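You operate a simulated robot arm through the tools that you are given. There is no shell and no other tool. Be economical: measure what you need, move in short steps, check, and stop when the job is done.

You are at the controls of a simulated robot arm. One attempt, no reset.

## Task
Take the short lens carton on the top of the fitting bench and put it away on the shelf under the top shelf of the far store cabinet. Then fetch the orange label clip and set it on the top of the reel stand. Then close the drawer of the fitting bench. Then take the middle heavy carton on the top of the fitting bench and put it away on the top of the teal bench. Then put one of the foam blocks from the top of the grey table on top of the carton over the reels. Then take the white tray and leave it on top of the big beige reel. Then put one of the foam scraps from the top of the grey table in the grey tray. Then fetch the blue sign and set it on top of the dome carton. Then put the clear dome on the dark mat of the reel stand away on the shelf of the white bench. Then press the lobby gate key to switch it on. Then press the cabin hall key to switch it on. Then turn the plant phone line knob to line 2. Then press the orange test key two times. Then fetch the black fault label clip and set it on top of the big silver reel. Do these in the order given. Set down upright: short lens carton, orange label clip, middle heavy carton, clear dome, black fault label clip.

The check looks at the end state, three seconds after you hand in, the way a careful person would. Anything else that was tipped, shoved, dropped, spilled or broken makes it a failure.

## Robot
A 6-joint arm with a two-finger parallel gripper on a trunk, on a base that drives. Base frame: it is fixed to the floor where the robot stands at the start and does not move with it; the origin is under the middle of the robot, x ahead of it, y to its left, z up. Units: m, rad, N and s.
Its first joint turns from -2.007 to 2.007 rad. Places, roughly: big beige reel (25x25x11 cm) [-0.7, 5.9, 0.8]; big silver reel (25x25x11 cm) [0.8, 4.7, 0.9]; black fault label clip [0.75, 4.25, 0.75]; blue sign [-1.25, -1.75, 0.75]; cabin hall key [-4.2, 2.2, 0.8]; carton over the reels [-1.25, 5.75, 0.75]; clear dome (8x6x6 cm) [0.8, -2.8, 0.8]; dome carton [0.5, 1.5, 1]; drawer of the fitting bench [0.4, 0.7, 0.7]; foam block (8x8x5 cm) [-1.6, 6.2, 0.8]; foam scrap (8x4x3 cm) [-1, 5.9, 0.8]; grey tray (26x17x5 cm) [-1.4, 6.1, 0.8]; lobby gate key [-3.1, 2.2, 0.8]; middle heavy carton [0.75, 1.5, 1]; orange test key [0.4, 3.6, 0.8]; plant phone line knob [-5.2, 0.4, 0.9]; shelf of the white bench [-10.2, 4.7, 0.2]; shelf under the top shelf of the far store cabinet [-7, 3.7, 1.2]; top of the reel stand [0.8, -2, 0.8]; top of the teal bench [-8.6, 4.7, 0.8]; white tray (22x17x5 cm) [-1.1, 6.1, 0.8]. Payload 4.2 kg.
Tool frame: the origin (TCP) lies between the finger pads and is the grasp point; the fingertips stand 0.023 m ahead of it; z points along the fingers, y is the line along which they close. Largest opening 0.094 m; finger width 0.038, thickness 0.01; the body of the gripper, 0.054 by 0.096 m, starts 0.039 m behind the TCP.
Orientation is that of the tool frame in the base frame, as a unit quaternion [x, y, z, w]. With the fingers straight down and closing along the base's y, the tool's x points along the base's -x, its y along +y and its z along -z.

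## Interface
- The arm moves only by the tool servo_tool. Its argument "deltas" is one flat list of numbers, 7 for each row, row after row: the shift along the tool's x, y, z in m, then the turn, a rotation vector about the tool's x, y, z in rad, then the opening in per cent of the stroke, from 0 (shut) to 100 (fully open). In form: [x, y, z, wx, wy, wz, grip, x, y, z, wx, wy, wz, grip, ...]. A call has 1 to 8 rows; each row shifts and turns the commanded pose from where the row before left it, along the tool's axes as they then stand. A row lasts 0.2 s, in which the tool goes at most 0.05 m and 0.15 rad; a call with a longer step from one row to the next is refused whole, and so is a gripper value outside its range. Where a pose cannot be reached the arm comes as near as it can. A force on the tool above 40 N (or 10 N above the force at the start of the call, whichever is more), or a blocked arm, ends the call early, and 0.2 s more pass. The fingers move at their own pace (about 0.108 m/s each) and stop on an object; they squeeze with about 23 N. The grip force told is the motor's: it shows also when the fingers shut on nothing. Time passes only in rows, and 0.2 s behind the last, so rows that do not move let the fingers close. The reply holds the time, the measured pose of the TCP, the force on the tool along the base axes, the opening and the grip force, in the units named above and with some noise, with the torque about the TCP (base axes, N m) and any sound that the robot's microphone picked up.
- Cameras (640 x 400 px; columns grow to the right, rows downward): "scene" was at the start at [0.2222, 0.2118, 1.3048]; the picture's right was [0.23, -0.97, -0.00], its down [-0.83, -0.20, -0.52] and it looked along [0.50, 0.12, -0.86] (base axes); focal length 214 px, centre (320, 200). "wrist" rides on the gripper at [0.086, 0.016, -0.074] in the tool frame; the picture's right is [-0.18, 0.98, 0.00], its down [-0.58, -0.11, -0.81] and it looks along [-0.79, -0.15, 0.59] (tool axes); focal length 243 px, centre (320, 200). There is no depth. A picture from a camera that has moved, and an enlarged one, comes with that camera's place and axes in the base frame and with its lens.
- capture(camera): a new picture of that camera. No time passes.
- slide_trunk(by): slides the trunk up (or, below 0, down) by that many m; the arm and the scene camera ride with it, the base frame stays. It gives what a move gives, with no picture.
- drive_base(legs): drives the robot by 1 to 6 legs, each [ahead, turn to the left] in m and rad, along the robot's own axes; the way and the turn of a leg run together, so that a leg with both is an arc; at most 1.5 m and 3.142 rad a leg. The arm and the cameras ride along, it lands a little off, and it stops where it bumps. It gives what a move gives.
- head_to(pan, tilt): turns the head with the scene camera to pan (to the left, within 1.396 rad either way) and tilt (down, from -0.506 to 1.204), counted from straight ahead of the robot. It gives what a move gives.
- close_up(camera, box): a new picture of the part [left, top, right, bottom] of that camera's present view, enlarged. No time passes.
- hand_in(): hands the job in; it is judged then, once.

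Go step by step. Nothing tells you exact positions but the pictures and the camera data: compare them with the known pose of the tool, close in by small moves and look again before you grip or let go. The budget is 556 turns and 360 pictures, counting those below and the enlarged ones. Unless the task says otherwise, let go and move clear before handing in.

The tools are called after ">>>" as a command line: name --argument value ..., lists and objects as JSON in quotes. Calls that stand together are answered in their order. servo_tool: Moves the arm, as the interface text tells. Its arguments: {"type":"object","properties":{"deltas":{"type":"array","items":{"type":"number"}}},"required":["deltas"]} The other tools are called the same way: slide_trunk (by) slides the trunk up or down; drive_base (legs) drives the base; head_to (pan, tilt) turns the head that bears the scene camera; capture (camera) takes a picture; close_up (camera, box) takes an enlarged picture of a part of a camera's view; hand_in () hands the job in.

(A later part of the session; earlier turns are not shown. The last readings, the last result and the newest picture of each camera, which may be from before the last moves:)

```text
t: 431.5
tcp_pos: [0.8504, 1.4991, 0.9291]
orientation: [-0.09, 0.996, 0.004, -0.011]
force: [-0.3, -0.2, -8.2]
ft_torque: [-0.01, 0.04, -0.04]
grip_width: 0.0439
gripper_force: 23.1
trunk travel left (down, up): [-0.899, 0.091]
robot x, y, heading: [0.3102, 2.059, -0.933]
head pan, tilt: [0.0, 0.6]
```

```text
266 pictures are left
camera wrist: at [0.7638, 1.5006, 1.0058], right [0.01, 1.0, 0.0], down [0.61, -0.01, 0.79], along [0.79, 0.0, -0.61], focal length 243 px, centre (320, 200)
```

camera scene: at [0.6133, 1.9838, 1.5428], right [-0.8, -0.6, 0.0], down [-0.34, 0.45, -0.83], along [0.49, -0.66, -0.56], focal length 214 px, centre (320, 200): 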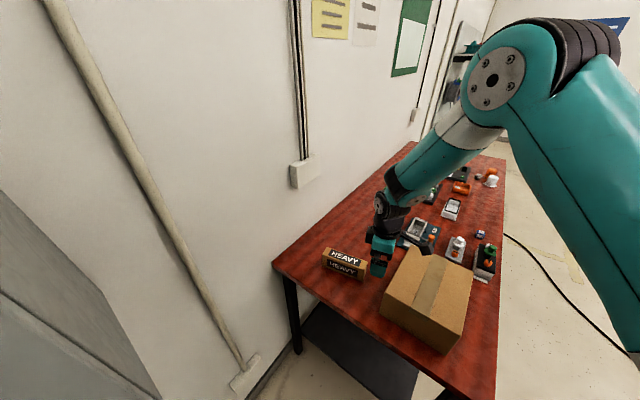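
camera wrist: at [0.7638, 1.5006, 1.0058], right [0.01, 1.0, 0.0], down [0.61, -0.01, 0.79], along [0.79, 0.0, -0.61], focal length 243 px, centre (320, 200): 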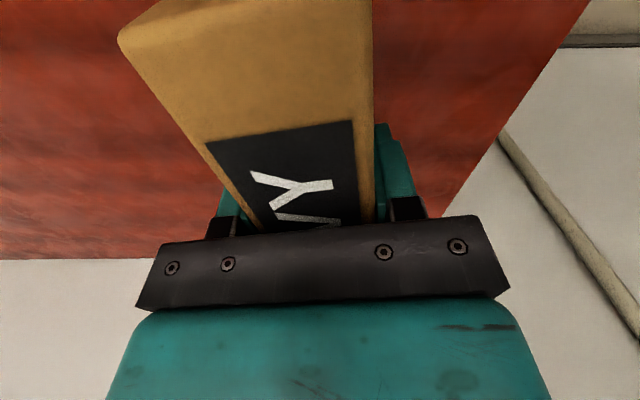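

Carton held (about 0.8 kg). Lift, pull in, back away, and head for the far aisle.

>>> servo_tool --deltas '[0, 0, -0.04, 0, 0, 0, 0, 0, 0, -0.04, 0, 0, 0, 0, 0, 0, -0.04, 0, 0, 0, 0, 0.0166, 0.0336, 0, 0, 0, 0, 0, 0.0166, 0.0336, 0, 0, 0, 0, 0, 0.0166, 0.0336, 0, 0, 0, 0, 0, 0.0166, 0.0336, 0, 0, 0, 0, 0]'

>>> drive_base --legs '[[-0.6, 0], [0, -1.01], [1.5, 0], [0, -1.2], [0.9, 0]]'

>>> drive_base --legs '[[1.45, 0], [1.45, 0]]'

```text
t: 433.1
tcp_pos: [0.7644, 1.6188, 1.0501]
orientation: [-0.089, 0.996, 0.004, -0.01]
force: [-0.6, -0.8, -8.4]
ft_torque: [0.0, 0.08, -0.04]
grip_width: 0.0439
gripper_force: 22.4
trunk travel left (down, up): [-0.899, 0.091]
robot x, y, heading: [0.3089, 2.06, -0.935]
head pan, tilt: [0.0, 0.6]
```

```text
t: 453.5
tcp_pos: [-2.124, 1.0177, 1.0508]
orientation: [0.848, 0.529, 0.012, -0.002]
force: [-0.7, 1.0, -8.5]
ft_torque: [0.04, -0.01, -0.01]
grip_width: 0.0438
gripper_force: 22.6
trunk travel left (down, up): [-0.899, 0.091]
robot x, y, heading: [-1.4973, 1.122, -3.134]
head pan, tilt: [0.0, 0.6]
```

```text
t: 467.5
tcp_pos: [-5.0285, 1.0224, 1.0499]
orientation: [0.85, 0.526, 0.011, -0.002]
force: [0.0, 0.4, -8.1]
ft_torque: [0.06, -0.04, 0.0]
grip_width: 0.0438
gripper_force: 22.7
trunk travel left (down, up): [-0.899, 0.091]
robot x, y, heading: [-4.4033, 1.1217, 3.14]
head pan, tilt: [0.0, 0.6]
```

>>> drive_base --legs '[[1.45, 0], [1.45, 0], [0, -0.47], [1.0, 0], [0, -1.1], [0.9, 0]]'

>>> head_to --pan 0.1 --tilt 0.3

>>> capture --camera "scene"

```text
t: 494.7
tcp_pos: [-8.2867, 3.1033, 1.0508]
orientation: [0.974, -0.227, 0.01, 0.007]
force: [0.1, 0.3, -7.4]
ft_torque: [-0.01, -0.07, 0.02]
grip_width: 0.0439
gripper_force: 22.7
trunk travel left (down, up): [-0.899, 0.091]
robot x, y, heading: [-8.1811, 2.4781, 1.573]
head pan, tilt: [0.0, 0.6]
```

```text
t: 495.5
tcp_pos: [-8.2872, 3.1035, 1.0491]
orientation: [0.974, -0.226, 0.009, 0.006]
force: [-0.1, 0.2, -7.6]
ft_torque: [-0.01, -0.07, 0.01]
grip_width: 0.0437
gripper_force: 23.5
trunk travel left (down, up): [-0.899, 0.091]
robot x, y, heading: [-8.1815, 2.4766, 1.574]
head pan, tilt: [0.099, 0.3]
```

```text
265 pictures are left
camera scene: at [-8.3838, 2.7248, 1.5701], right [0.99, 0.1, 0.0], down [0.03, -0.3, -0.95], along [-0.1, 0.95, -0.3], focal length 214 px, centre (320, 200)
```

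scene: 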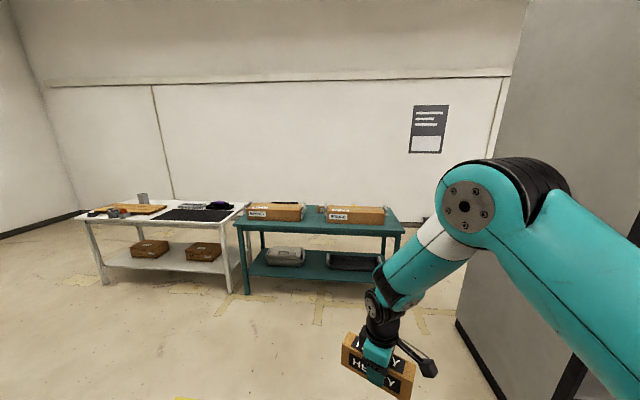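

The teal bench top (z≈0.77, front y≈4.45) holds two BRIDGE cartons with a gap at x≈−8.64. I'll turn the carton square and drive up to it.

>>> servo_tool --deltas '[0, 0, 0, 0, 0, 0.1396, 0, 0, 0, 0, 0, 0, 0.1396, 0, 0, 0, 0, 0, 0, 0.1396, 0, 0, 0, 0, 0, 0, 0.1396, 0, 0, 0, 0, 0, 0, 0.1396, 0, 0, 0, 0, 0, 0, 0.1396, 0, 0, 0, 0, 0, 0, 0.1396, 0, 0, 0, 0, 0, 0, 0.1396, 0]'

>>> drive_base --legs '[[0, 0.3], [1.3, 0], [0, -0.3]]'

>>> head_to --pan 0.1 --tilt 0.7

>>> capture --camera "scene"

>>> capture --camera "wrist"

```text
t: 497.3
tcp_pos: [-8.2872, 3.1025, 1.0514]
orientation: [-0.706, 0.708, -0.011, 0.0]
force: [-0.6, 0.2, -7.9]
ft_torque: [-0.06, 0.05, 0.01]
grip_width: 0.0439
gripper_force: 22.8
trunk travel left (down, up): [-0.899, 0.091]
robot x, y, heading: [-8.1849, 2.4759, 1.576]
head pan, tilt: [0.099, 0.3]
```

```text
t: 505.7
tcp_pos: [-8.657, 4.3334, 1.0502]
orientation: [-0.702, 0.712, -0.012, -0.001]
force: [-0.4, -0.2, -7.1]
ft_torque: [-0.05, 0.02, 0.01]
grip_width: 0.0439
gripper_force: 22.7
trunk travel left (down, up): [-0.899, 0.091]
robot x, y, heading: [-8.5573, 3.7078, 1.565]
head pan, tilt: [0.099, 0.3]
```

```text
t: 506.6
tcp_pos: [-8.6583, 4.3325, 1.0504]
orientation: [-0.702, 0.712, -0.012, 0.0]
force: [0.0, 0.2, -8.3]
ft_torque: [-0.07, -0.02, 0.01]
grip_width: 0.0439
gripper_force: 23.1
trunk travel left (down, up): [-0.899, 0.091]
robot x, y, heading: [-8.5615, 3.7085, 1.568]
head pan, tilt: [0.099, 0.7]
```

```text
264 pictures are left
camera scene: at [-8.7579, 3.9476, 1.5342], right [1.0, 0.09, 0.0], down [0.06, -0.64, -0.77], along [-0.07, 0.76, -0.64], focal length 214 px, centre (320, 200)
```

scene: 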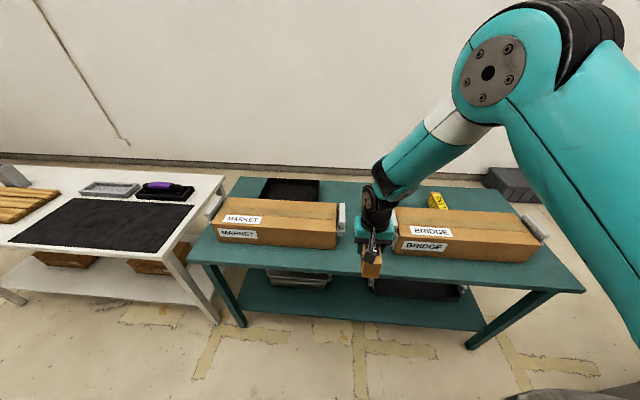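

```text
263 pictures are left
camera wrist: at [-8.676, 4.2492, 1.1264], right [-0.98, 0.2, -0.02], down [0.1, 0.59, 0.8], along [0.17, 0.78, -0.6], focal length 243 px, centre (320, 200)
```

wrist: 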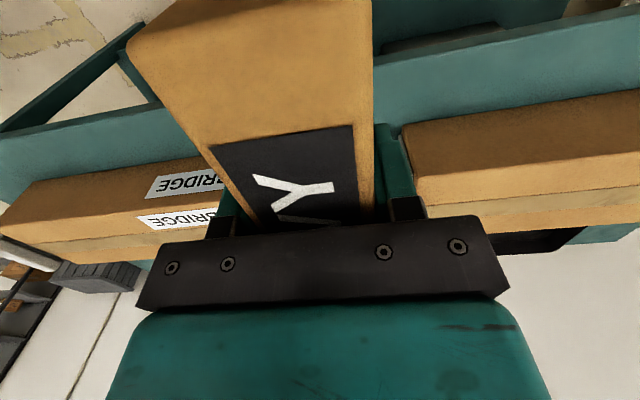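

The gap between the MARKET and BRIDGE cartons is centred at x≈−8.59 and about 0.2 m wide. I'll move the carton above it and lower partway.

>>> drive_base --legs '[[0.1, 0]]'

>>> servo_tool --deltas '[-0.039, -0.0227, 0, 0, 0, 0, 0, -0.039, -0.0227, 0, 0, 0, 0, 0, -0.039, -0.0227, 0, 0, 0, 0, 0, 0, 0, 0.04, 0, 0, 0, 0, 0, 0, 0.04, 0, 0, 0, 0, 0, 0, 0.03, 0, 0, 0, 0]'

>>> capture --camera "scene"

>>> close_up --camera "scene" --box '[280, 160, 460, 300]'

```text
t: 507.7
tcp_pos: [-8.6578, 4.4323, 1.0504]
orientation: [-0.702, 0.712, -0.011, -0.001]
force: [-0.3, 0.1, -7.1]
ft_torque: [-0.05, 0.0, -0.01]
grip_width: 0.0441
gripper_force: 22.9
trunk travel left (down, up): [-0.899, 0.091]
robot x, y, heading: [-8.5609, 3.8084, 1.566]
head pan, tilt: [0.099, 0.7]
```

```text
t: 509.1
tcp_pos: [-8.5855, 4.546, 0.9375]
orientation: [-0.702, 0.712, -0.012, -0.001]
force: [0.8, 0.2, -7.0]
ft_torque: [-0.06, -0.04, 0.01]
grip_width: 0.0443
gripper_force: 23.1
trunk travel left (down, up): [-0.899, 0.091]
robot x, y, heading: [-8.5582, 3.8111, 1.563]
head pan, tilt: [0.099, 0.7]
```

```text
262 pictures are left
camera scene: at [-8.7569, 4.0479, 1.5342], right [1.0, 0.09, 0.0], down [0.06, -0.64, -0.76], along [-0.07, 0.76, -0.64], focal length 214 px, centre (320, 200)
```

scene: 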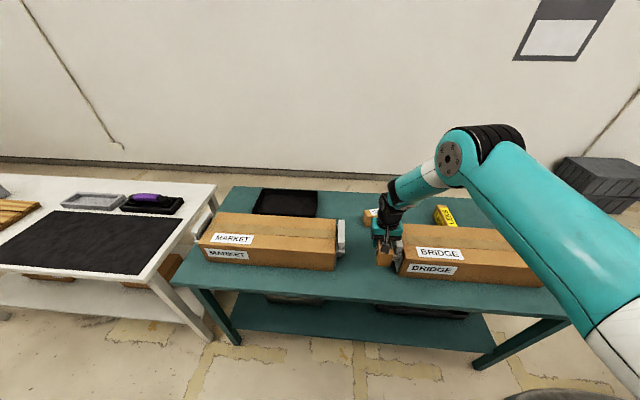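

```text
2.86 times, centred on (370, 230) of scene
camera zoom: at [-8.7569, 4.0479, 1.5342], right [1.0, 0.09, 0.0], down [0.06, -0.64, -0.76], along [-0.07, 0.76, -0.64], focal length 613 px, centre (177, 114)
```

zoom: 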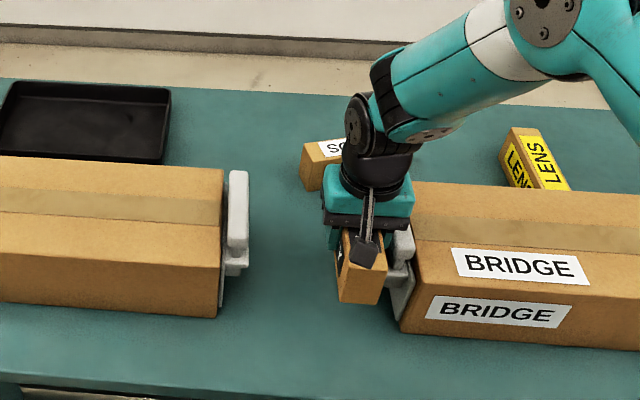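

I'll shift 3 cm left to centre in the gap, then lower.

>>> servo_tool --deltas '[0, 0.03, 0, 0, 0, 0, 0, 0, 0, 0.04, 0, 0, 0, 0, 0, 0, 0.04, 0, 0, 0, 0, 0, 0, 0.025, 0, 0, 0, 0, 0, 0, 0, 0, 0, 0, 0]'

>>> close_up --camera "scene" --box '[280, 160, 460, 300]'

```text
t: 510.3
tcp_pos: [-8.6147, 4.5474, 0.8354]
orientation: [-0.702, 0.712, -0.009, 0.0]
force: [-0.5, 2.4, 19.0]
ft_torque: [0.04, 0.6, -0.02]
grip_width: 0.044
gripper_force: 23.1
trunk travel left (down, up): [-0.899, 0.091]
robot x, y, heading: [-8.562, 3.8058, 1.56]
head pan, tilt: [0.099, 0.7]
```

```text
2.86 times, centred on (370, 230) of scene
camera zoom: at [-8.7569, 4.0471, 1.5347], right [1.0, 0.09, 0.0], down [0.06, -0.64, -0.77], along [-0.07, 0.76, -0.64], focal length 613 px, centre (177, 114)
```

zoom: 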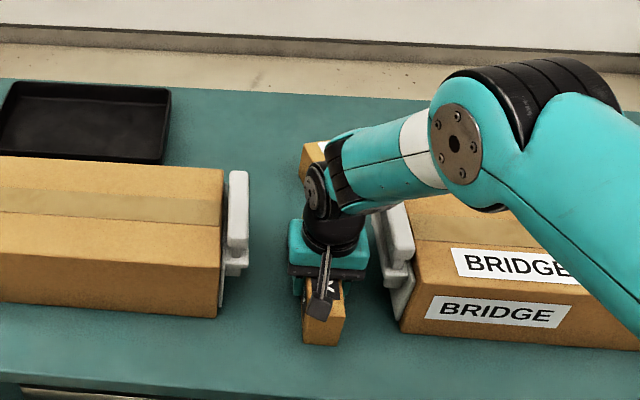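

It's resting on the bench (z≈0.80). Release and rise.

>>> servo_tool --deltas '[0, 0, 0, 0, 0, 0, 75, 0, 0, 0, 0, 0, 0, 75, 0, 0, -0.02, 0, 0, 0, 75, 0, 0, -0.04, 0, 0, 0, 75, 0, 0, -0.05, 0, 0, 0, 75, 0, 0, -0.05, 0, 0, 0, 75]'

>>> servo_tool --deltas '[0.04, 0, -0.02, 0, 0, 0, 75, 0.04, 0, -0.02, 0, 0, 0, 75, 0.04, 0, 0, 0, 0, 0, 75]'

>>> close_up --camera "scene" --box '[280, 160, 460, 300]'

```text
t: 511.7
tcp_pos: [-8.6173, 4.5485, 0.9941]
orientation: [-0.702, 0.712, -0.012, -0.001]
force: [-0.3, -0.1, -0.7]
ft_torque: [-0.01, -0.03, 0.0]
grip_width: 0.0705
gripper_force: 0.2
trunk travel left (down, up): [-0.899, 0.091]
robot x, y, heading: [-8.5638, 3.8067, 1.558]
head pan, tilt: [0.099, 0.7]
```

```text
t: 512.5
tcp_pos: [-8.6193, 4.4289, 1.0369]
orientation: [-0.702, 0.712, -0.012, -0.001]
force: [0.3, 0.4, 0.0]
ft_torque: [0.01, -0.01, -0.01]
grip_width: 0.0705
gripper_force: 0.0
trunk travel left (down, up): [-0.899, 0.091]
robot x, y, heading: [-8.5567, 3.8094, 1.562]
head pan, tilt: [0.099, 0.7]
```

```text
2.86 times, centred on (370, 230) of scene
camera zoom: at [-8.7569, 4.0483, 1.5341], right [1.0, 0.09, 0.0], down [0.06, -0.64, -0.76], along [-0.07, 0.76, -0.64], focal length 613 px, centre (177, 114)
```

zoom: 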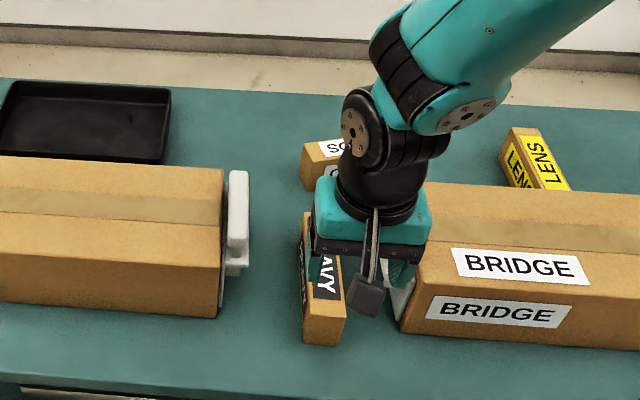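

The heavy carton is placed. Now back to the other end of the room for the foam block on the grey table.

>>> drive_base --legs '[[-0.6, 0], [0, -2.91], [1.6, 0], [0, 0.9], [1.0, 0], [0, 0.46]]'

>>> drive_base --legs '[[1.4, 0], [1.4, 0], [1.4, 0], [1.4, 0]]'

```text
refused: 1.6 is not a number from -1.5 to 1.5
```

```text
t: 516.2
tcp_pos: [-8.5387, 4.915, 0.9623]
orientation: [-0.686, 0.702, -0.158, -0.111]
force: [1.1, 0.8, 1.2]
ft_torque: [-0.02, 0.02, -0.03]
grip_width: 0.0705
gripper_force: 0.1
trunk travel left (down, up): [-0.899, 0.091]
robot x, y, heading: [-8.5541, 4.3549, 1.51]
head pan, tilt: [0.099, 0.7]
stopped in leg 1: the robot was blocked; the commanded pose is now the measured one
```

A mistake: the first call was refused and the second drove forward into the teal bench. Look at the state before doing anything.

>>> capture --camera "scene"

>>> capture --camera "wrist"

```text
258 pictures are left
camera scene: at [-8.7442, 4.499, 1.5647], right [1.0, 0.04, 0.01], down [0.03, -0.59, -0.81], along [-0.03, 0.81, -0.59], focal length 214 px, centre (320, 200)
```

scene: 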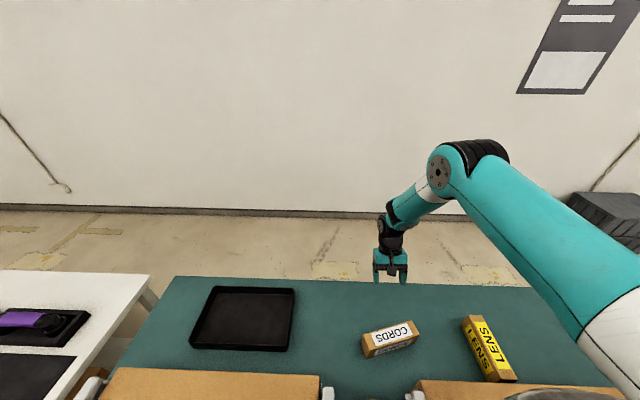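

```text
257 pictures are left
camera wrist: at [-8.5617, 4.8638, 1.063], right [-0.97, 0.18, -0.14], down [0.08, 0.84, 0.54], along [0.21, 0.51, -0.83], focal length 243 px, centre (320, 200)
```

wrist: 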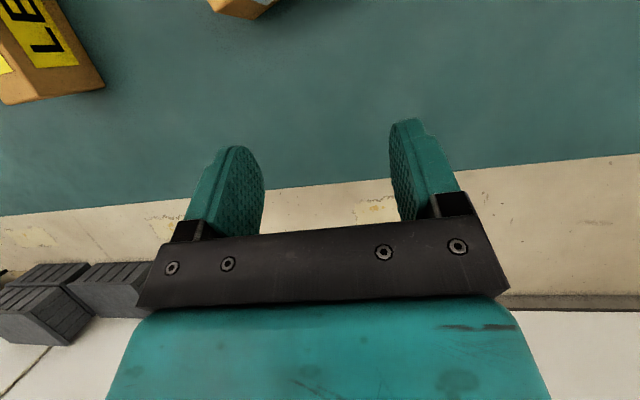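

>>> drive_base --legs '[[-0.6, 0]]'

>>> capture --camera "scene"

```text
t: 516.9
tcp_pos: [-8.5034, 4.8815, 0.8782]
orientation: [-0.655, 0.674, -0.268, -0.212]
force: [0.4, 2.2, 1.6]
ft_torque: [-0.02, 0.0, -0.02]
grip_width: 0.0704
gripper_force: 0.1
trunk travel left (down, up): [-0.899, 0.091]
robot x, y, heading: [-8.5525, 4.3491, 1.502]
head pan, tilt: [0.099, 0.7]
stopped in leg 1: the robot was blocked; the commanded pose is now the measured one
```

```text
256 pictures are left
camera scene: at [-8.7438, 4.5067, 1.561], right [1.0, 0.03, 0.01], down [0.03, -0.6, -0.8], along [-0.02, 0.8, -0.6], focal length 214 px, centre (320, 200)
```

scene: 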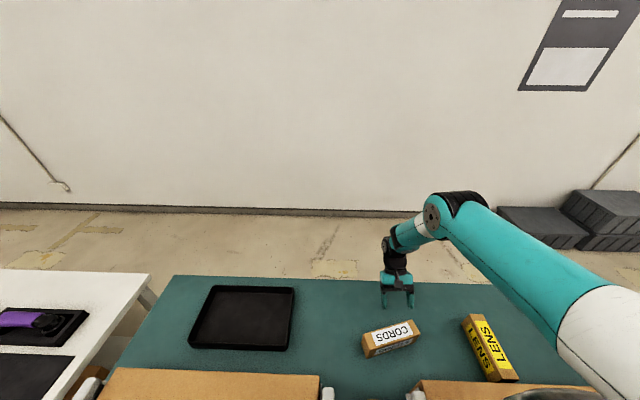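

>>> head_to --pan -0.3 --tilt 1.2

>>> capture --camera "scene"

>>> head_to --pan 0.6 --tilt 1.2

>>> capture --camera "scene"

```text
t: 517.8
tcp_pos: [-8.5057, 4.879, 0.8796]
orientation: [-0.656, 0.674, -0.268, -0.211]
force: [0.2, 0.4, -0.5]
ft_torque: [0.0, 0.0, 0.0]
grip_width: 0.0708
gripper_force: 0.0
trunk travel left (down, up): [-0.899, 0.091]
robot x, y, heading: [-8.5567, 4.3503, 1.509]
head pan, tilt: [-0.3, 1.201]
```

```text
255 pictures are left
camera scene: at [-8.7209, 4.4735, 1.5249], right [0.94, -0.35, -0.02], down [-0.33, -0.85, -0.42], along [0.13, 0.4, -0.91], focal length 214 px, centre (320, 200)
```

scene: 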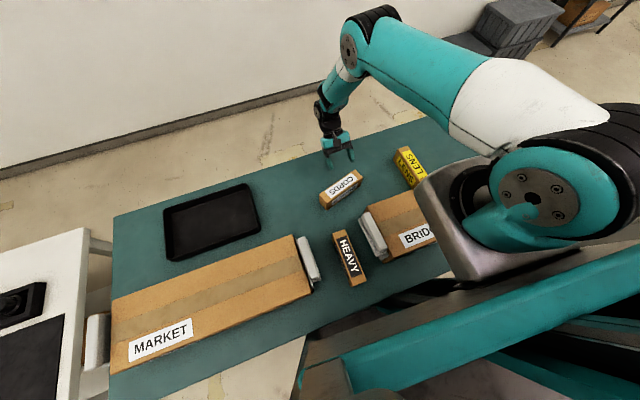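

```text
t: 519.0
tcp_pos: [-8.5045, 4.878, 0.8813]
orientation: [-0.656, 0.674, -0.268, -0.211]
force: [-0.5, -0.2, 0.0]
ft_torque: [-0.01, -0.01, 0.0]
grip_width: 0.0704
gripper_force: 0.0
trunk travel left (down, up): [-0.899, 0.091]
robot x, y, heading: [-8.5546, 4.3488, 1.513]
head pan, tilt: [0.6, 1.201]
```

```text
254 pictures are left
camera scene: at [-8.7694, 4.4689, 1.5246], right [0.86, 0.51, 0.04], down [0.48, -0.78, -0.41], along [-0.18, 0.37, -0.91], focal length 214 px, centre (320, 200)
```

scene: 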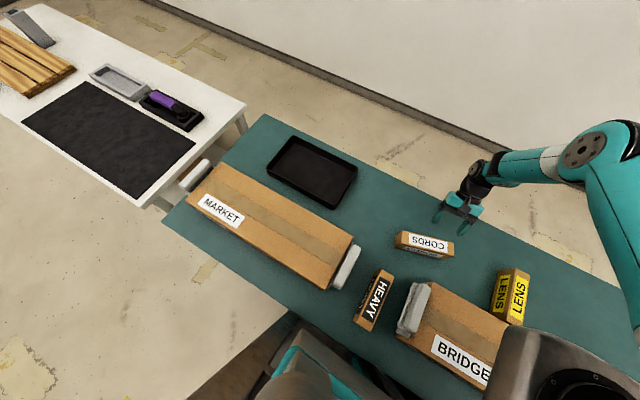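

The arm's shoulder housing seems to be wedged against the BRIDGE carton. I'll raise the trunk to free it.

>>> slide_trunk --by 0.085

>>> head_to --pan -0.3 --tilt 1.2

>>> capture --camera "scene"

```text
t: 519.4
tcp_pos: [-8.491, 4.8509, 0.8477]
orientation: [-0.634, 0.655, -0.318, -0.261]
force: [-0.5, 1.3, 1.3]
ft_torque: [-0.06, -0.01, -0.01]
grip_width: 0.0704
gripper_force: 0.0
trunk travel left (down, up): [-0.902, 0.088]
robot x, y, heading: [-8.5544, 4.3506, 1.511]
head pan, tilt: [0.6, 1.201]
stopped: the arm was blocked; the commanded pose is now the measured one
```

```text
t: 520.6
tcp_pos: [-8.4916, 4.8496, 0.8497]
orientation: [-0.635, 0.654, -0.318, -0.26]
force: [-0.1, 0.5, -0.4]
ft_torque: [-0.01, 0.01, 0.03]
grip_width: 0.0707
gripper_force: 0.2
trunk travel left (down, up): [-0.902, 0.088]
robot x, y, heading: [-8.5559, 4.3458, 1.508]
head pan, tilt: [-0.3, 1.201]
```

```text
253 pictures are left
camera scene: at [-8.7208, 4.4732, 1.5278], right [0.94, -0.35, -0.02], down [-0.33, -0.85, -0.42], along [0.13, 0.4, -0.91], focal length 214 px, centre (320, 200)
```

scene: 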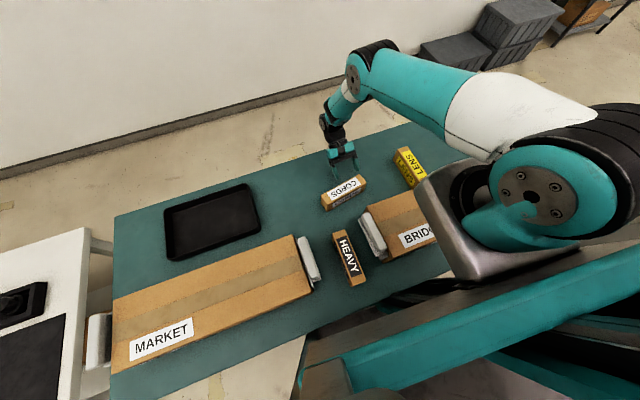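

Try a small lift of the arm itself to see what is blocked.

>>> servo_tool --deltas '[0.03, -0.0034, -0.0265, 0, 0, 0, 75, 0.03, -0.0034, -0.0265, 0, 0, 0, 75]'

>>> capture --camera "scene"

```text
t: 520.9
tcp_pos: [-8.4813, 4.8196, 0.8349]
orientation: [-0.608, 0.634, -0.365, -0.31]
force: [-0.1, 2.1, 2.2]
ft_torque: [0.01, -0.02, 0.03]
grip_width: 0.0707
gripper_force: 0.1
trunk travel left (down, up): [-0.902, 0.088]
robot x, y, heading: [-8.5551, 4.35, 1.504]
head pan, tilt: [-0.3, 1.201]
stopped in row 1: the arm was blocked; the commanded pose is now the measured one
```

```text
252 pictures are left
camera scene: at [-8.7207, 4.4759, 1.5262], right [0.93, -0.36, -0.02], down [-0.33, -0.85, -0.41], along [0.13, 0.39, -0.91], focal length 214 px, centre (320, 200)
```

scene: 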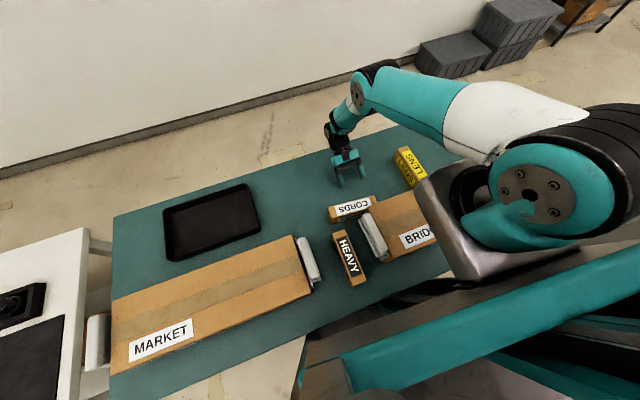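

The arm sinks at each motion. I'll test with zero-motion rows to understand.

>>> servo_tool --deltas '[0, 0, 0, 0, 0, 0, 75]'

>>> head_to --pan -1.0 --tilt 1.0

>>> capture --camera "scene"

```text
t: 521.2
tcp_pos: [-8.4741, 4.8083, 0.8292]
orientation: [-0.593, 0.608, -0.396, -0.349]
force: [-20.1, 96.4, 160.4]
ft_torque: [0.8, 6.57, -2.9]
grip_width: 0.0734
gripper_force: 3.1
trunk travel left (down, up): [-0.902, 0.088]
robot x, y, heading: [-8.5541, 4.3442, 1.507]
head pan, tilt: [-0.3, 1.201]
stopped in row 1: the arm was blocked; the commanded pose is now the measured one
```

```text
t: 522.3
tcp_pos: [-8.4737, 4.8078, 0.8295]
orientation: [-0.594, 0.605, -0.399, -0.349]
force: [-23.9, 93.9, 196.6]
ft_torque: [0.16, 8.21, -3.96]
grip_width: 0.0741
gripper_force: 4.6
trunk travel left (down, up): [-0.902, 0.088]
robot x, y, heading: [-8.5571, 4.3473, 1.506]
head pan, tilt: [-1.0, 1.0]
```

```text
251 pictures are left
camera scene: at [-8.6812, 4.4551, 1.5387], right [0.49, -0.87, -0.05], down [-0.73, -0.38, -0.57], along [0.48, 0.31, -0.82], focal length 214 px, centre (320, 200)
```

scene: 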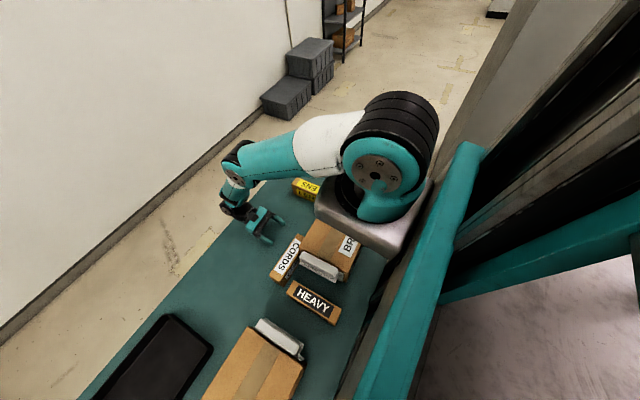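

The arm now leans on the bench. I'll try reversing again.

>>> drive_base --legs '[[-0.3, 0]]'

>>> capture --camera "scene"

```text
t: 523.0
tcp_pos: [-8.4495, 4.8009, 0.8337]
orientation: [0.573, -0.552, 0.452, 0.404]
force: [-45.5, 13.1, 207.4]
ft_torque: [12.03, 5.33, 2.25]
grip_width: 0.0702
gripper_force: 0.1
trunk travel left (down, up): [-0.902, 0.088]
robot x, y, heading: [-8.5585, 4.3451, 1.511]
head pan, tilt: [-1.0, 1.0]
stopped in leg 1: the force on the tool passed its limit (the readings are from after the stop); the commanded pose is now the measured one
```

```text
250 pictures are left
camera scene: at [-8.6837, 4.4535, 1.5375], right [0.49, -0.87, -0.05], down [-0.73, -0.38, -0.57], along [0.47, 0.31, -0.82], focal length 214 px, centre (320, 200)
```

scene: 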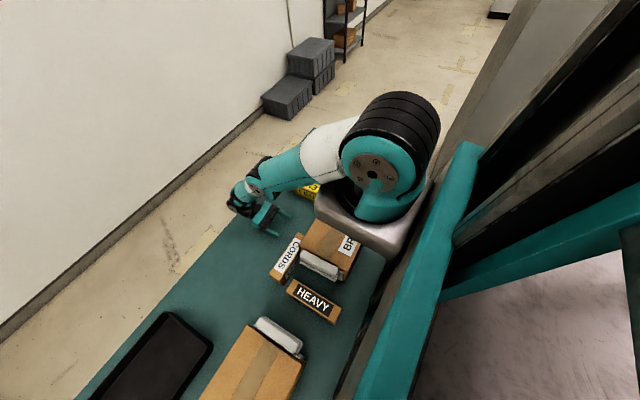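

>>> servo_tool --deltas '[0.05, 0, 0, 0, 0, 0, 75, 0.05, 0, 0, 0, 0, 0, 75, 0.05, 0, 0, 0, 0, 0, 75]'

>>> slide_trunk --by 0.088

>>> capture --camera "scene"

```text
t: 523.5
tcp_pos: [-8.4588, 4.8085, 0.8446]
orientation: [-0.576, 0.582, -0.456, -0.349]
force: [0.5, 0.7, -0.2]
ft_torque: [-0.01, 0.02, -0.03]
grip_width: 0.0706
gripper_force: 0.0
out of reach, approached as far as the arm can: row 2
trunk travel left (down, up): [-0.902, 0.088]
robot x, y, heading: [-8.554, 4.3406, 1.509]
head pan, tilt: [-1.0, 1.0]
stopped in row 2: the arm was blocked; the commanded pose is now the measured one
```

```text
t: 523.8
tcp_pos: [-8.4601, 4.8176, 0.8381]
orientation: [0.584, -0.57, 0.468, 0.339]
force: [0.5, 0.6, -0.3]
ft_torque: [0.0, -0.01, -0.03]
grip_width: 0.0707
gripper_force: 0.0
trunk travel left (down, up): [-0.903, 0.087]
robot x, y, heading: [-8.5564, 4.3383, 1.509]
head pan, tilt: [-1.0, 1.0]
stopped: the arm was blocked; the commanded pose is now the measured one
```

```text
249 pictures are left
camera scene: at [-8.679, 4.4661, 1.5343], right [0.49, -0.87, -0.04], down [-0.73, -0.38, -0.56], along [0.47, 0.3, -0.83], focal length 214 px, centre (320, 200)
```

scene: 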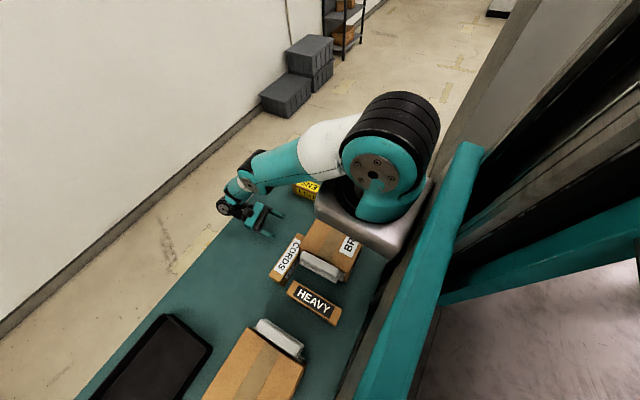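

It is slowly creeping free (the pitch is decreasing). Continue alternating small lifts and reverse.

>>> servo_tool --deltas '[0.04, 0, 0, 0, 0, 0, 75, 0.04, 0, 0, 0, 0, 0, 75]'

>>> drive_base --legs '[[-0.3, 0]]'

>>> servo_tool --deltas '[0.04, 0, 0, 0, 0, 0, 75, 0.04, 0, 0, 0, 0, 0, 75]'

>>> capture --camera "scene"

```text
t: 524.1
tcp_pos: [-8.4598, 4.8227, 0.8417]
orientation: [0.594, -0.563, 0.475, 0.324]
force: [0.0, 1.3, -0.3]
ft_torque: [-0.02, 0.0, 0.0]
grip_width: 0.0707
gripper_force: 0.2
trunk travel left (down, up): [-0.903, 0.087]
robot x, y, heading: [-8.5547, 4.334, 1.506]
head pan, tilt: [-1.0, 1.0]
stopped in row 1: the arm was blocked; the commanded pose is now the measured one
```

```text
t: 524.9
tcp_pos: [-8.4584, 4.8165, 0.8355]
orientation: [0.566, -0.561, 0.505, 0.331]
force: [-122.1, -17.9, 141.4]
ft_torque: [5.37, -17.76, 7.28]
grip_width: 0.0705
gripper_force: 0.0
trunk travel left (down, up): [-0.903, 0.087]
robot x, y, heading: [-8.553, 4.3344, 1.498]
head pan, tilt: [-1.0, 1.0]
stopped in leg 1: the robot was blocked; the commanded pose is now the measured one
```

```text
t: 525.2
tcp_pos: [-8.4581, 4.8112, 0.8391]
orientation: [0.575, -0.528, 0.526, 0.339]
force: [-7.0, 33.6, 184.8]
ft_torque: [11.77, -3.18, 0.28]
grip_width: 0.0706
gripper_force: 0.1
trunk travel left (down, up): [-0.903, 0.087]
robot x, y, heading: [-8.5543, 4.3288, 1.504]
head pan, tilt: [-1.0, 1.0]
stopped in row 1: the arm was blocked; the commanded pose is now the measured one
```

```text
248 pictures are left
camera scene: at [-8.6772, 4.4718, 1.5332], right [0.48, -0.88, -0.03], down [-0.74, -0.38, -0.56], along [0.47, 0.29, -0.83], focal length 214 px, centre (320, 200)
```

scene: 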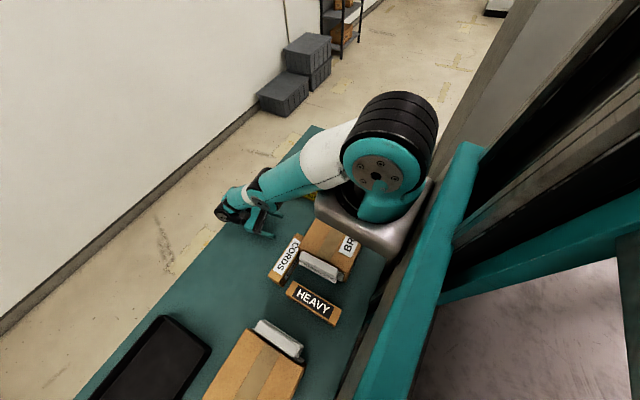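

I'll try a stronger counter-motion: up, with the tool turning back to pointing down.

>>> servo_tool --deltas '[0.045, 0, -0.015, 0, -0.15, 0, 75, 0.045, 0, -0.015, 0, -0.15, 0, 75, 0.045, 0, -0.015, 0, -0.15, 0, 75, 0.045, 0, -0.015, 0, -0.15, 0, 75]'

>>> servo_tool --deltas '[0.045, 0, -0.015, 0, -0.15, 0, 75, 0.045, 0, -0.015, 0, -0.15, 0, 75, 0.045, 0, -0.015, 0, -0.15, 0, 75, 0.045, 0, -0.015, 0, -0.15, 0, 75]'

>>> capture --camera "scene"

```text
t: 525.5
tcp_pos: [-8.4567, 4.8128, 0.8392]
orientation: [0.597, -0.505, 0.54, 0.311]
force: [16.5, -10.6, 90.9]
ft_torque: [4.09, 1.64, -0.46]
grip_width: 0.0709
gripper_force: 0.1
trunk travel left (down, up): [-0.903, 0.087]
robot x, y, heading: [-8.5579, 4.3256, 1.502]
head pan, tilt: [-1.0, 1.0]
stopped in row 1: the arm was blocked; the commanded pose is now the measured one
```

```text
t: 525.9
tcp_pos: [-8.4552, 4.8237, 0.8366]
orientation: [0.615, -0.506, 0.534, 0.284]
force: [0.4, 0.3, -1.1]
ft_torque: [0.01, 0.01, -0.02]
grip_width: 0.0705
gripper_force: 0.1
trunk travel left (down, up): [-0.903, 0.087]
robot x, y, heading: [-8.5542, 4.325, 1.505]
head pan, tilt: [-1.0, 1.0]
stopped in row 1: the arm was blocked; the commanded pose is now the measured one
```

```text
247 pictures are left
camera scene: at [-8.6774, 4.4813, 1.5261], right [0.48, -0.88, -0.02], down [-0.74, -0.39, -0.55], along [0.47, 0.28, -0.83], focal length 214 px, centre (320, 200)
```

scene: 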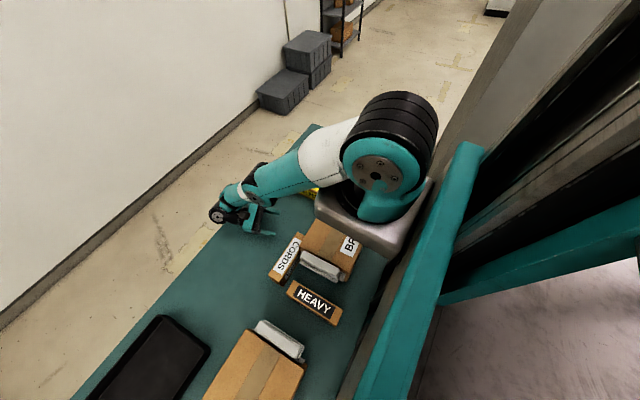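

It's nearly level again. Keep easing it out.

>>> servo_tool --deltas '[0.04, 0, -0.02, 0, -0.12, 0, 75, 0.04, 0, -0.02, 0, -0.12, 0, 75]'

>>> servo_tool --deltas '[0.04, 0, -0.02, 0, -0.12, 0, 75, 0.04, 0, -0.02, 0, -0.12, 0, 75]'

>>> servo_tool --deltas '[0.04, 0, -0.02, 0, -0.12, 0, 75, 0.04, 0, -0.02, 0, -0.12, 0, 75]'

>>> servo_tool --deltas '[0.04, 0, -0.02, 0, -0.12, 0, 75, 0.04, 0, -0.02, 0, -0.12, 0, 75]'

>>> capture --camera "scene"

```text
t: 526.2
tcp_pos: [-8.4579, 4.841, 0.8414]
orientation: [0.629, -0.515, 0.521, 0.261]
force: [-0.1, 1.8, 0.8]
ft_torque: [0.02, 0.02, -0.01]
grip_width: 0.0705
gripper_force: 0.0
trunk travel left (down, up): [-0.903, 0.087]
robot x, y, heading: [-8.5533, 4.3232, 1.507]
head pan, tilt: [-1.0, 1.0]
stopped in row 1: the arm was blocked; the commanded pose is now the measured one
```

```text
t: 526.5
tcp_pos: [-8.4578, 4.8544, 0.8475]
orientation: [0.64, -0.523, 0.509, 0.24]
force: [-0.1, 0.6, 0.8]
ft_torque: [0.0, 0.04, 0.0]
grip_width: 0.0707
gripper_force: 0.0
trunk travel left (down, up): [-0.903, 0.087]
robot x, y, heading: [-8.5591, 4.3198, 1.508]
head pan, tilt: [-1.0, 1.0]
stopped in row 1: the arm was blocked; the commanded pose is now the measured one
```

```text
t: 526.9
tcp_pos: [-8.457, 4.864, 0.8553]
orientation: [0.648, -0.526, 0.503, 0.226]
force: [0.5, -0.3, 1.1]
ft_torque: [0.01, 0.0, -0.04]
grip_width: 0.0706
gripper_force: 0.1
out of reach, approached as far as the arm can: row 1
trunk travel left (down, up): [-0.903, 0.087]
robot x, y, heading: [-8.5601, 4.3177, 1.503]
head pan, tilt: [-1.0, 1.0]
stopped in row 1: the arm was blocked; the commanded pose is now the measured one
```

```text
t: 527.2
tcp_pos: [-8.459, 4.8709, 0.8609]
orientation: [0.655, -0.531, 0.493, 0.216]
force: [-0.9, 0.0, 0.2]
ft_torque: [-0.04, 0.02, -0.02]
grip_width: 0.0705
gripper_force: 0.1
out of reach, approached as far as the arm can: row 1
trunk travel left (down, up): [-0.903, 0.087]
robot x, y, heading: [-8.5595, 4.3173, 1.508]
head pan, tilt: [-1.0, 1.0]
stopped in row 1: the arm was blocked; the commanded pose is now the measured one
```

```text
246 pictures are left
camera scene: at [-8.6766, 4.4897, 1.5227], right [0.48, -0.88, -0.01], down [-0.74, -0.4, -0.55], along [0.47, 0.28, -0.84], focal length 214 px, centre (320, 200)
```

scene: 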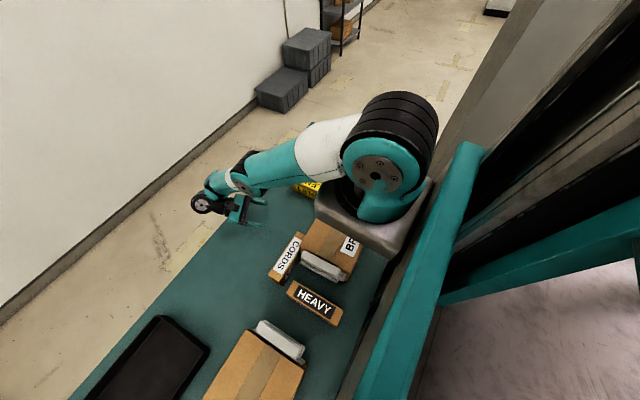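

>>> servo_tool --deltas '[0.035, -0.01, -0.017, 0, 0, 0, 75, 0.035, -0.01, -0.017, 0, 0, 0, 75]'

>>> servo_tool --deltas '[0.035, -0.01, -0.017, 0, 0, 0, 75, 0.035, -0.01, -0.017, 0, 0, 0, 75]'

>>> drive_base --legs '[[-0.3, 0]]'

>>> capture --camera "scene"

```text
t: 527.5
tcp_pos: [-8.4588, 4.8768, 0.8676]
orientation: [0.653, -0.526, 0.498, 0.223]
force: [-0.2, -0.1, 0.9]
ft_torque: [0.01, 0.02, -0.01]
grip_width: 0.0705
gripper_force: 0.0
trunk travel left (down, up): [-0.903, 0.087]
robot x, y, heading: [-8.556, 4.3133, 1.499]
head pan, tilt: [-1.0, 1.0]
stopped in row 1: the arm was blocked; the commanded pose is now the measured one
```

```text
t: 527.9
tcp_pos: [-8.4549, 4.8841, 0.8739]
orientation: [0.651, -0.524, 0.498, 0.23]
force: [-0.8, 0.7, 0.8]
ft_torque: [0.03, 0.01, 0.0]
grip_width: 0.0705
gripper_force: 0.0
trunk travel left (down, up): [-0.903, 0.087]
robot x, y, heading: [-8.5546, 4.3131, 1.506]
head pan, tilt: [-1.0, 1.0]
stopped in row 1: the arm was blocked; the commanded pose is now the measured one
```

```text
t: 529.9
tcp_pos: [-8.4786, 4.594, 0.8701]
orientation: [0.653, -0.521, 0.501, 0.227]
force: [0.9, -0.2, -0.3]
ft_torque: [0.01, 0.05, -0.02]
grip_width: 0.0701
gripper_force: 0.0
trunk travel left (down, up): [-0.903, 0.087]
robot x, y, heading: [-8.5753, 4.0148, 1.509]
head pan, tilt: [-1.0, 1.0]
```

```text
245 pictures are left
camera scene: at [-8.6956, 4.2153, 1.5152], right [0.49, -0.87, 0.0], down [-0.74, -0.41, -0.54], along [0.47, 0.26, -0.84], focal length 214 px, centre (320, 200)
```

scene: 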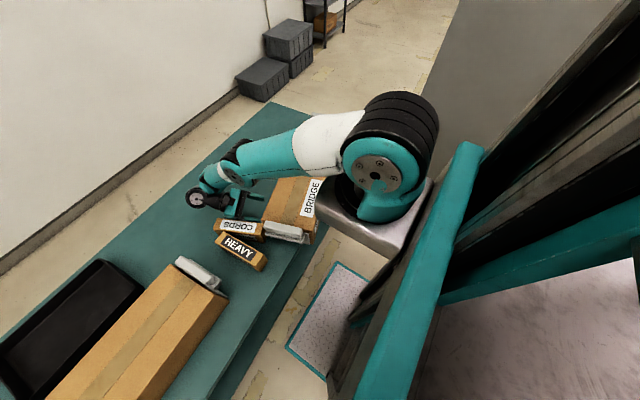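

Freed. Now lift the arm up from among the cartons and survey.

>>> servo_tool --deltas '[0.035, -0.01, -0.017, 0, 0, 0, 75, 0.035, -0.01, -0.017, 0, 0, 0, 75, 0.035, -0.01, -0.017, 0, 0, 0, 75, 0.035, -0.01, -0.017, 0, 0, 0, 75]'

>>> slide_trunk --by 0.08

>>> head_to --pan 0.0 --tilt 0.9

>>> capture --camera "scene"

```text
t: 530.9
tcp_pos: [-8.4776, 4.6024, 1.0308]
orientation: [0.653, -0.52, 0.502, 0.227]
force: [0.1, 0.2, 0.0]
ft_torque: [-0.04, 0.0, -0.03]
grip_width: 0.0704
gripper_force: 0.0
trunk travel left (down, up): [-0.903, 0.087]
robot x, y, heading: [-8.5765, 4.0188, 1.507]
head pan, tilt: [-1.0, 1.0]
```

```text
t: 532.1
tcp_pos: [-8.4767, 4.6011, 1.111]
orientation: [0.653, -0.521, 0.501, 0.226]
force: [0.5, 0.1, 0.5]
ft_torque: [0.03, -0.01, -0.01]
grip_width: 0.0706
gripper_force: 0.1
trunk travel left (down, up): [-0.983, 0.007]
robot x, y, heading: [-8.5748, 4.0186, 1.505]
head pan, tilt: [-1.0, 1.0]
```

```text
t: 533.3
tcp_pos: [-8.4777, 4.6018, 1.1105]
orientation: [0.653, -0.521, 0.501, 0.226]
force: [-1.2, 0.0, 0.4]
ft_torque: [-0.03, 0.0, 0.03]
grip_width: 0.0703
gripper_force: 0.1
trunk travel left (down, up): [-0.983, 0.007]
robot x, y, heading: [-8.5749, 4.0158, 1.505]
head pan, tilt: [0.0, 0.901]
```

```text
244 pictures are left
camera scene: at [-8.7516, 4.2569, 1.6024], right [1.0, -0.06, 0.0], down [-0.05, -0.78, -0.62], along [0.04, 0.62, -0.78], focal length 214 px, centre (320, 200)
```

scene: 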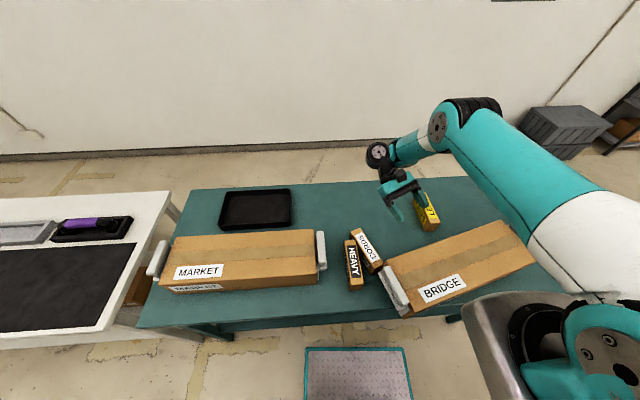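

BRIDGE has been turned and CORDS shoved next to HEAVY; HEAVY itself still stands upright. I'll restore those as best I can. First straighten the tool and get a clear view.

>>> servo_tool --deltas '[0, 0, 0, -0.056, -0.1348, 0.032, 75, 0, 0, 0, -0.056, -0.1348, 0.032, 75, 0, 0, 0, -0.056, -0.1348, 0.032, 75, 0, 0, 0, -0.056, -0.1348, 0.032, 75, 0, 0, 0, -0.056, -0.1348, 0.032, 75, 0, 0, 0, -0.056, -0.1348, 0.032, 75, 0, 0, 0, -0.056, -0.1348, 0.032, 75, 0, 0, 0, -0.056, -0.1348, 0.032, 75]'

>>> drive_base --legs '[[-0.35, 0]]'

>>> head_to --pan -0.1 --tilt 0.7

>>> capture --camera "scene"

>>> close_up --camera "scene" --box '[240, 170, 480, 320]'

```text
t: 535.1
tcp_pos: [-8.512, 4.7794, 1.0964]
orientation: [-0.697, 0.706, -0.114, -0.055]
force: [0.6, -0.4, 0.6]
ft_torque: [0.0, 0.0, 0.05]
grip_width: 0.0706
gripper_force: 0.0
out of reach, approached as far as the arm can: row 1, 2, 3, 4, 5, 6, 7, 8
trunk travel left (down, up): [-0.983, 0.007]
robot x, y, heading: [-8.5773, 4.0144, 1.512]
head pan, tilt: [0.0, 0.901]
```

```text
t: 537.4
tcp_pos: [-8.5348, 4.4319, 1.0969]
orientation: [-0.698, 0.705, -0.114, -0.054]
force: [0.1, -0.6, 0.3]
ft_torque: [0.0, 0.0, -0.01]
grip_width: 0.0703
gripper_force: 0.0
trunk travel left (down, up): [-0.983, 0.007]
robot x, y, heading: [-8.5984, 3.6681, 1.506]
head pan, tilt: [0.0, 0.901]
```

```text
t: 538.1
tcp_pos: [-8.5341, 4.4312, 1.0961]
orientation: [-0.698, 0.705, -0.115, -0.054]
force: [0.2, -0.4, 0.1]
ft_torque: [0.01, 0.01, 0.01]
grip_width: 0.0705
gripper_force: 0.0
trunk travel left (down, up): [-0.983, 0.007]
robot x, y, heading: [-8.5986, 3.6661, 1.506]
head pan, tilt: [-0.099, 0.7]
```

```text
243 pictures are left
camera scene: at [-8.7651, 3.9167, 1.6185], right [0.99, -0.16, 0.0], down [-0.1, -0.64, -0.76], along [0.12, 0.75, -0.64], focal length 214 px, centre (320, 200)
```

scene: 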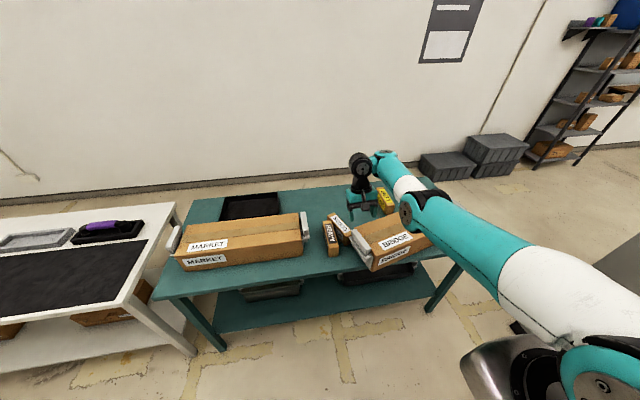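

```text
2.67 times, centred on (360, 245) of scene
camera zoom: at [-8.7651, 3.9167, 1.6185], right [0.99, -0.16, 0.0], down [-0.1, -0.64, -0.76], along [0.12, 0.75, -0.64], focal length 572 px, centre (213, 80)
```

zoom: 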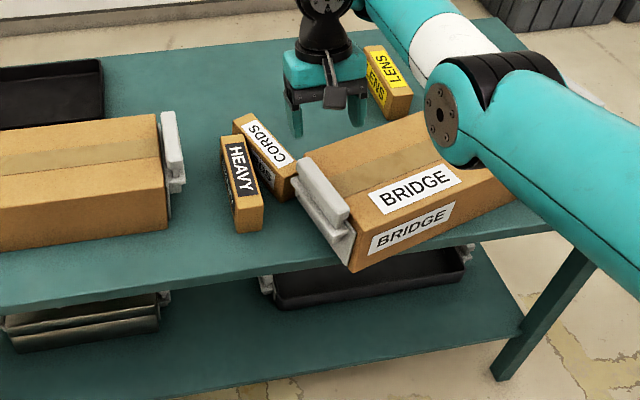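

Measured: BRIDGE is turned ~15° with its front-left corner at the bench edge; CORDS sits diagonally between HEAVY and BRIDGE. Plan: move HEAVY to a clearer spot, put CORDS back where it was (≈(−8.53, 4.80), yaw 16°), then push BRIDGE's left end back. First settle the arm.

>>> servo_tool --deltas '[0.04, 0, 0, 0, 0, 0, 65, 0.04, 0, 0, 0, 0, 0, 65, 0.04, 0, 0, 0, 0, 0, 65, 0, 0, 0, 0, 0, 0, 65]'

>>> slide_trunk --by -0.1

```text
t: 539.1
tcp_pos: [-8.5335, 4.4328, 1.0961]
orientation: [-0.697, 0.706, -0.113, -0.054]
force: [-0.6, -0.2, -0.1]
ft_torque: [0.02, -0.01, 0.01]
grip_width: 0.0614
gripper_force: 0.1
out of reach, approached as far as the arm can: row 1, 2, 3
trunk travel left (down, up): [-0.983, 0.007]
robot x, y, heading: [-8.5973, 3.6649, 1.509]
head pan, tilt: [-0.099, 0.7]
```

```text
t: 540.5
tcp_pos: [-8.5331, 4.4323, 0.9956]
orientation: [-0.697, 0.706, -0.115, -0.054]
force: [0.1, -0.5, 0.4]
ft_torque: [0.04, 0.01, -0.02]
grip_width: 0.0611
gripper_force: 0.0
trunk travel left (down, up): [-0.883, 0.107]
robot x, y, heading: [-8.5975, 3.6654, 1.508]
head pan, tilt: [-0.099, 0.7]
```

The arm is stuck in an awkward elbow-down posture. I'll back away from the bench and try raising/extending it to unfold.

>>> drive_base --legs '[[-0.5, 0]]'

>>> servo_tool --deltas '[-0.02, 0, -0.045, 0, 0, 0, 65, -0.02, 0, -0.045, 0, 0, 0, 65, -0.02, 0, -0.045, 0, 0, 0, 65, -0.02, 0, -0.045, 0, 0, 0, 65, 0, 0, -0.045, 0, 0, 0, 65, 0, 0, -0.045, 0, 0, 0, 65]'

>>> capture --camera "scene"

```text
t: 543.5
tcp_pos: [-8.5665, 3.9331, 0.9954]
orientation: [-0.698, 0.705, -0.114, -0.054]
force: [0.4, -0.1, -0.2]
ft_torque: [0.03, -0.01, 0.02]
grip_width: 0.0612
gripper_force: 0.1
trunk travel left (down, up): [-0.883, 0.107]
robot x, y, heading: [-8.628, 3.1672, 1.512]
head pan, tilt: [-0.099, 0.7]
stopped in leg 1: the robot was blocked; the commanded pose is now the measured one
```

```text
t: 544.9
tcp_pos: [-8.5727, 4.0, 1.2113]
orientation: [-0.697, 0.705, -0.114, -0.054]
force: [0.0, 0.3, -0.4]
ft_torque: [0.0, 0.02, -0.01]
grip_width: 0.0613
gripper_force: 0.1
out of reach, approached as far as the arm can: row 3, 4, 5, 6
trunk travel left (down, up): [-0.883, 0.107]
robot x, y, heading: [-8.6296, 3.1642, 1.515]
head pan, tilt: [-0.099, 0.7]
```

```text
241 pictures are left
camera scene: at [-8.7962, 3.4193, 1.5184], right [0.99, -0.16, 0.0], down [-0.1, -0.64, -0.76], along [0.12, 0.75, -0.64], focal length 214 px, centre (320, 200)
```

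scene: 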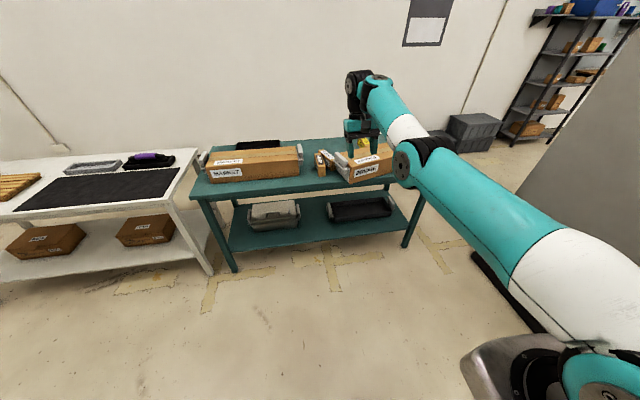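

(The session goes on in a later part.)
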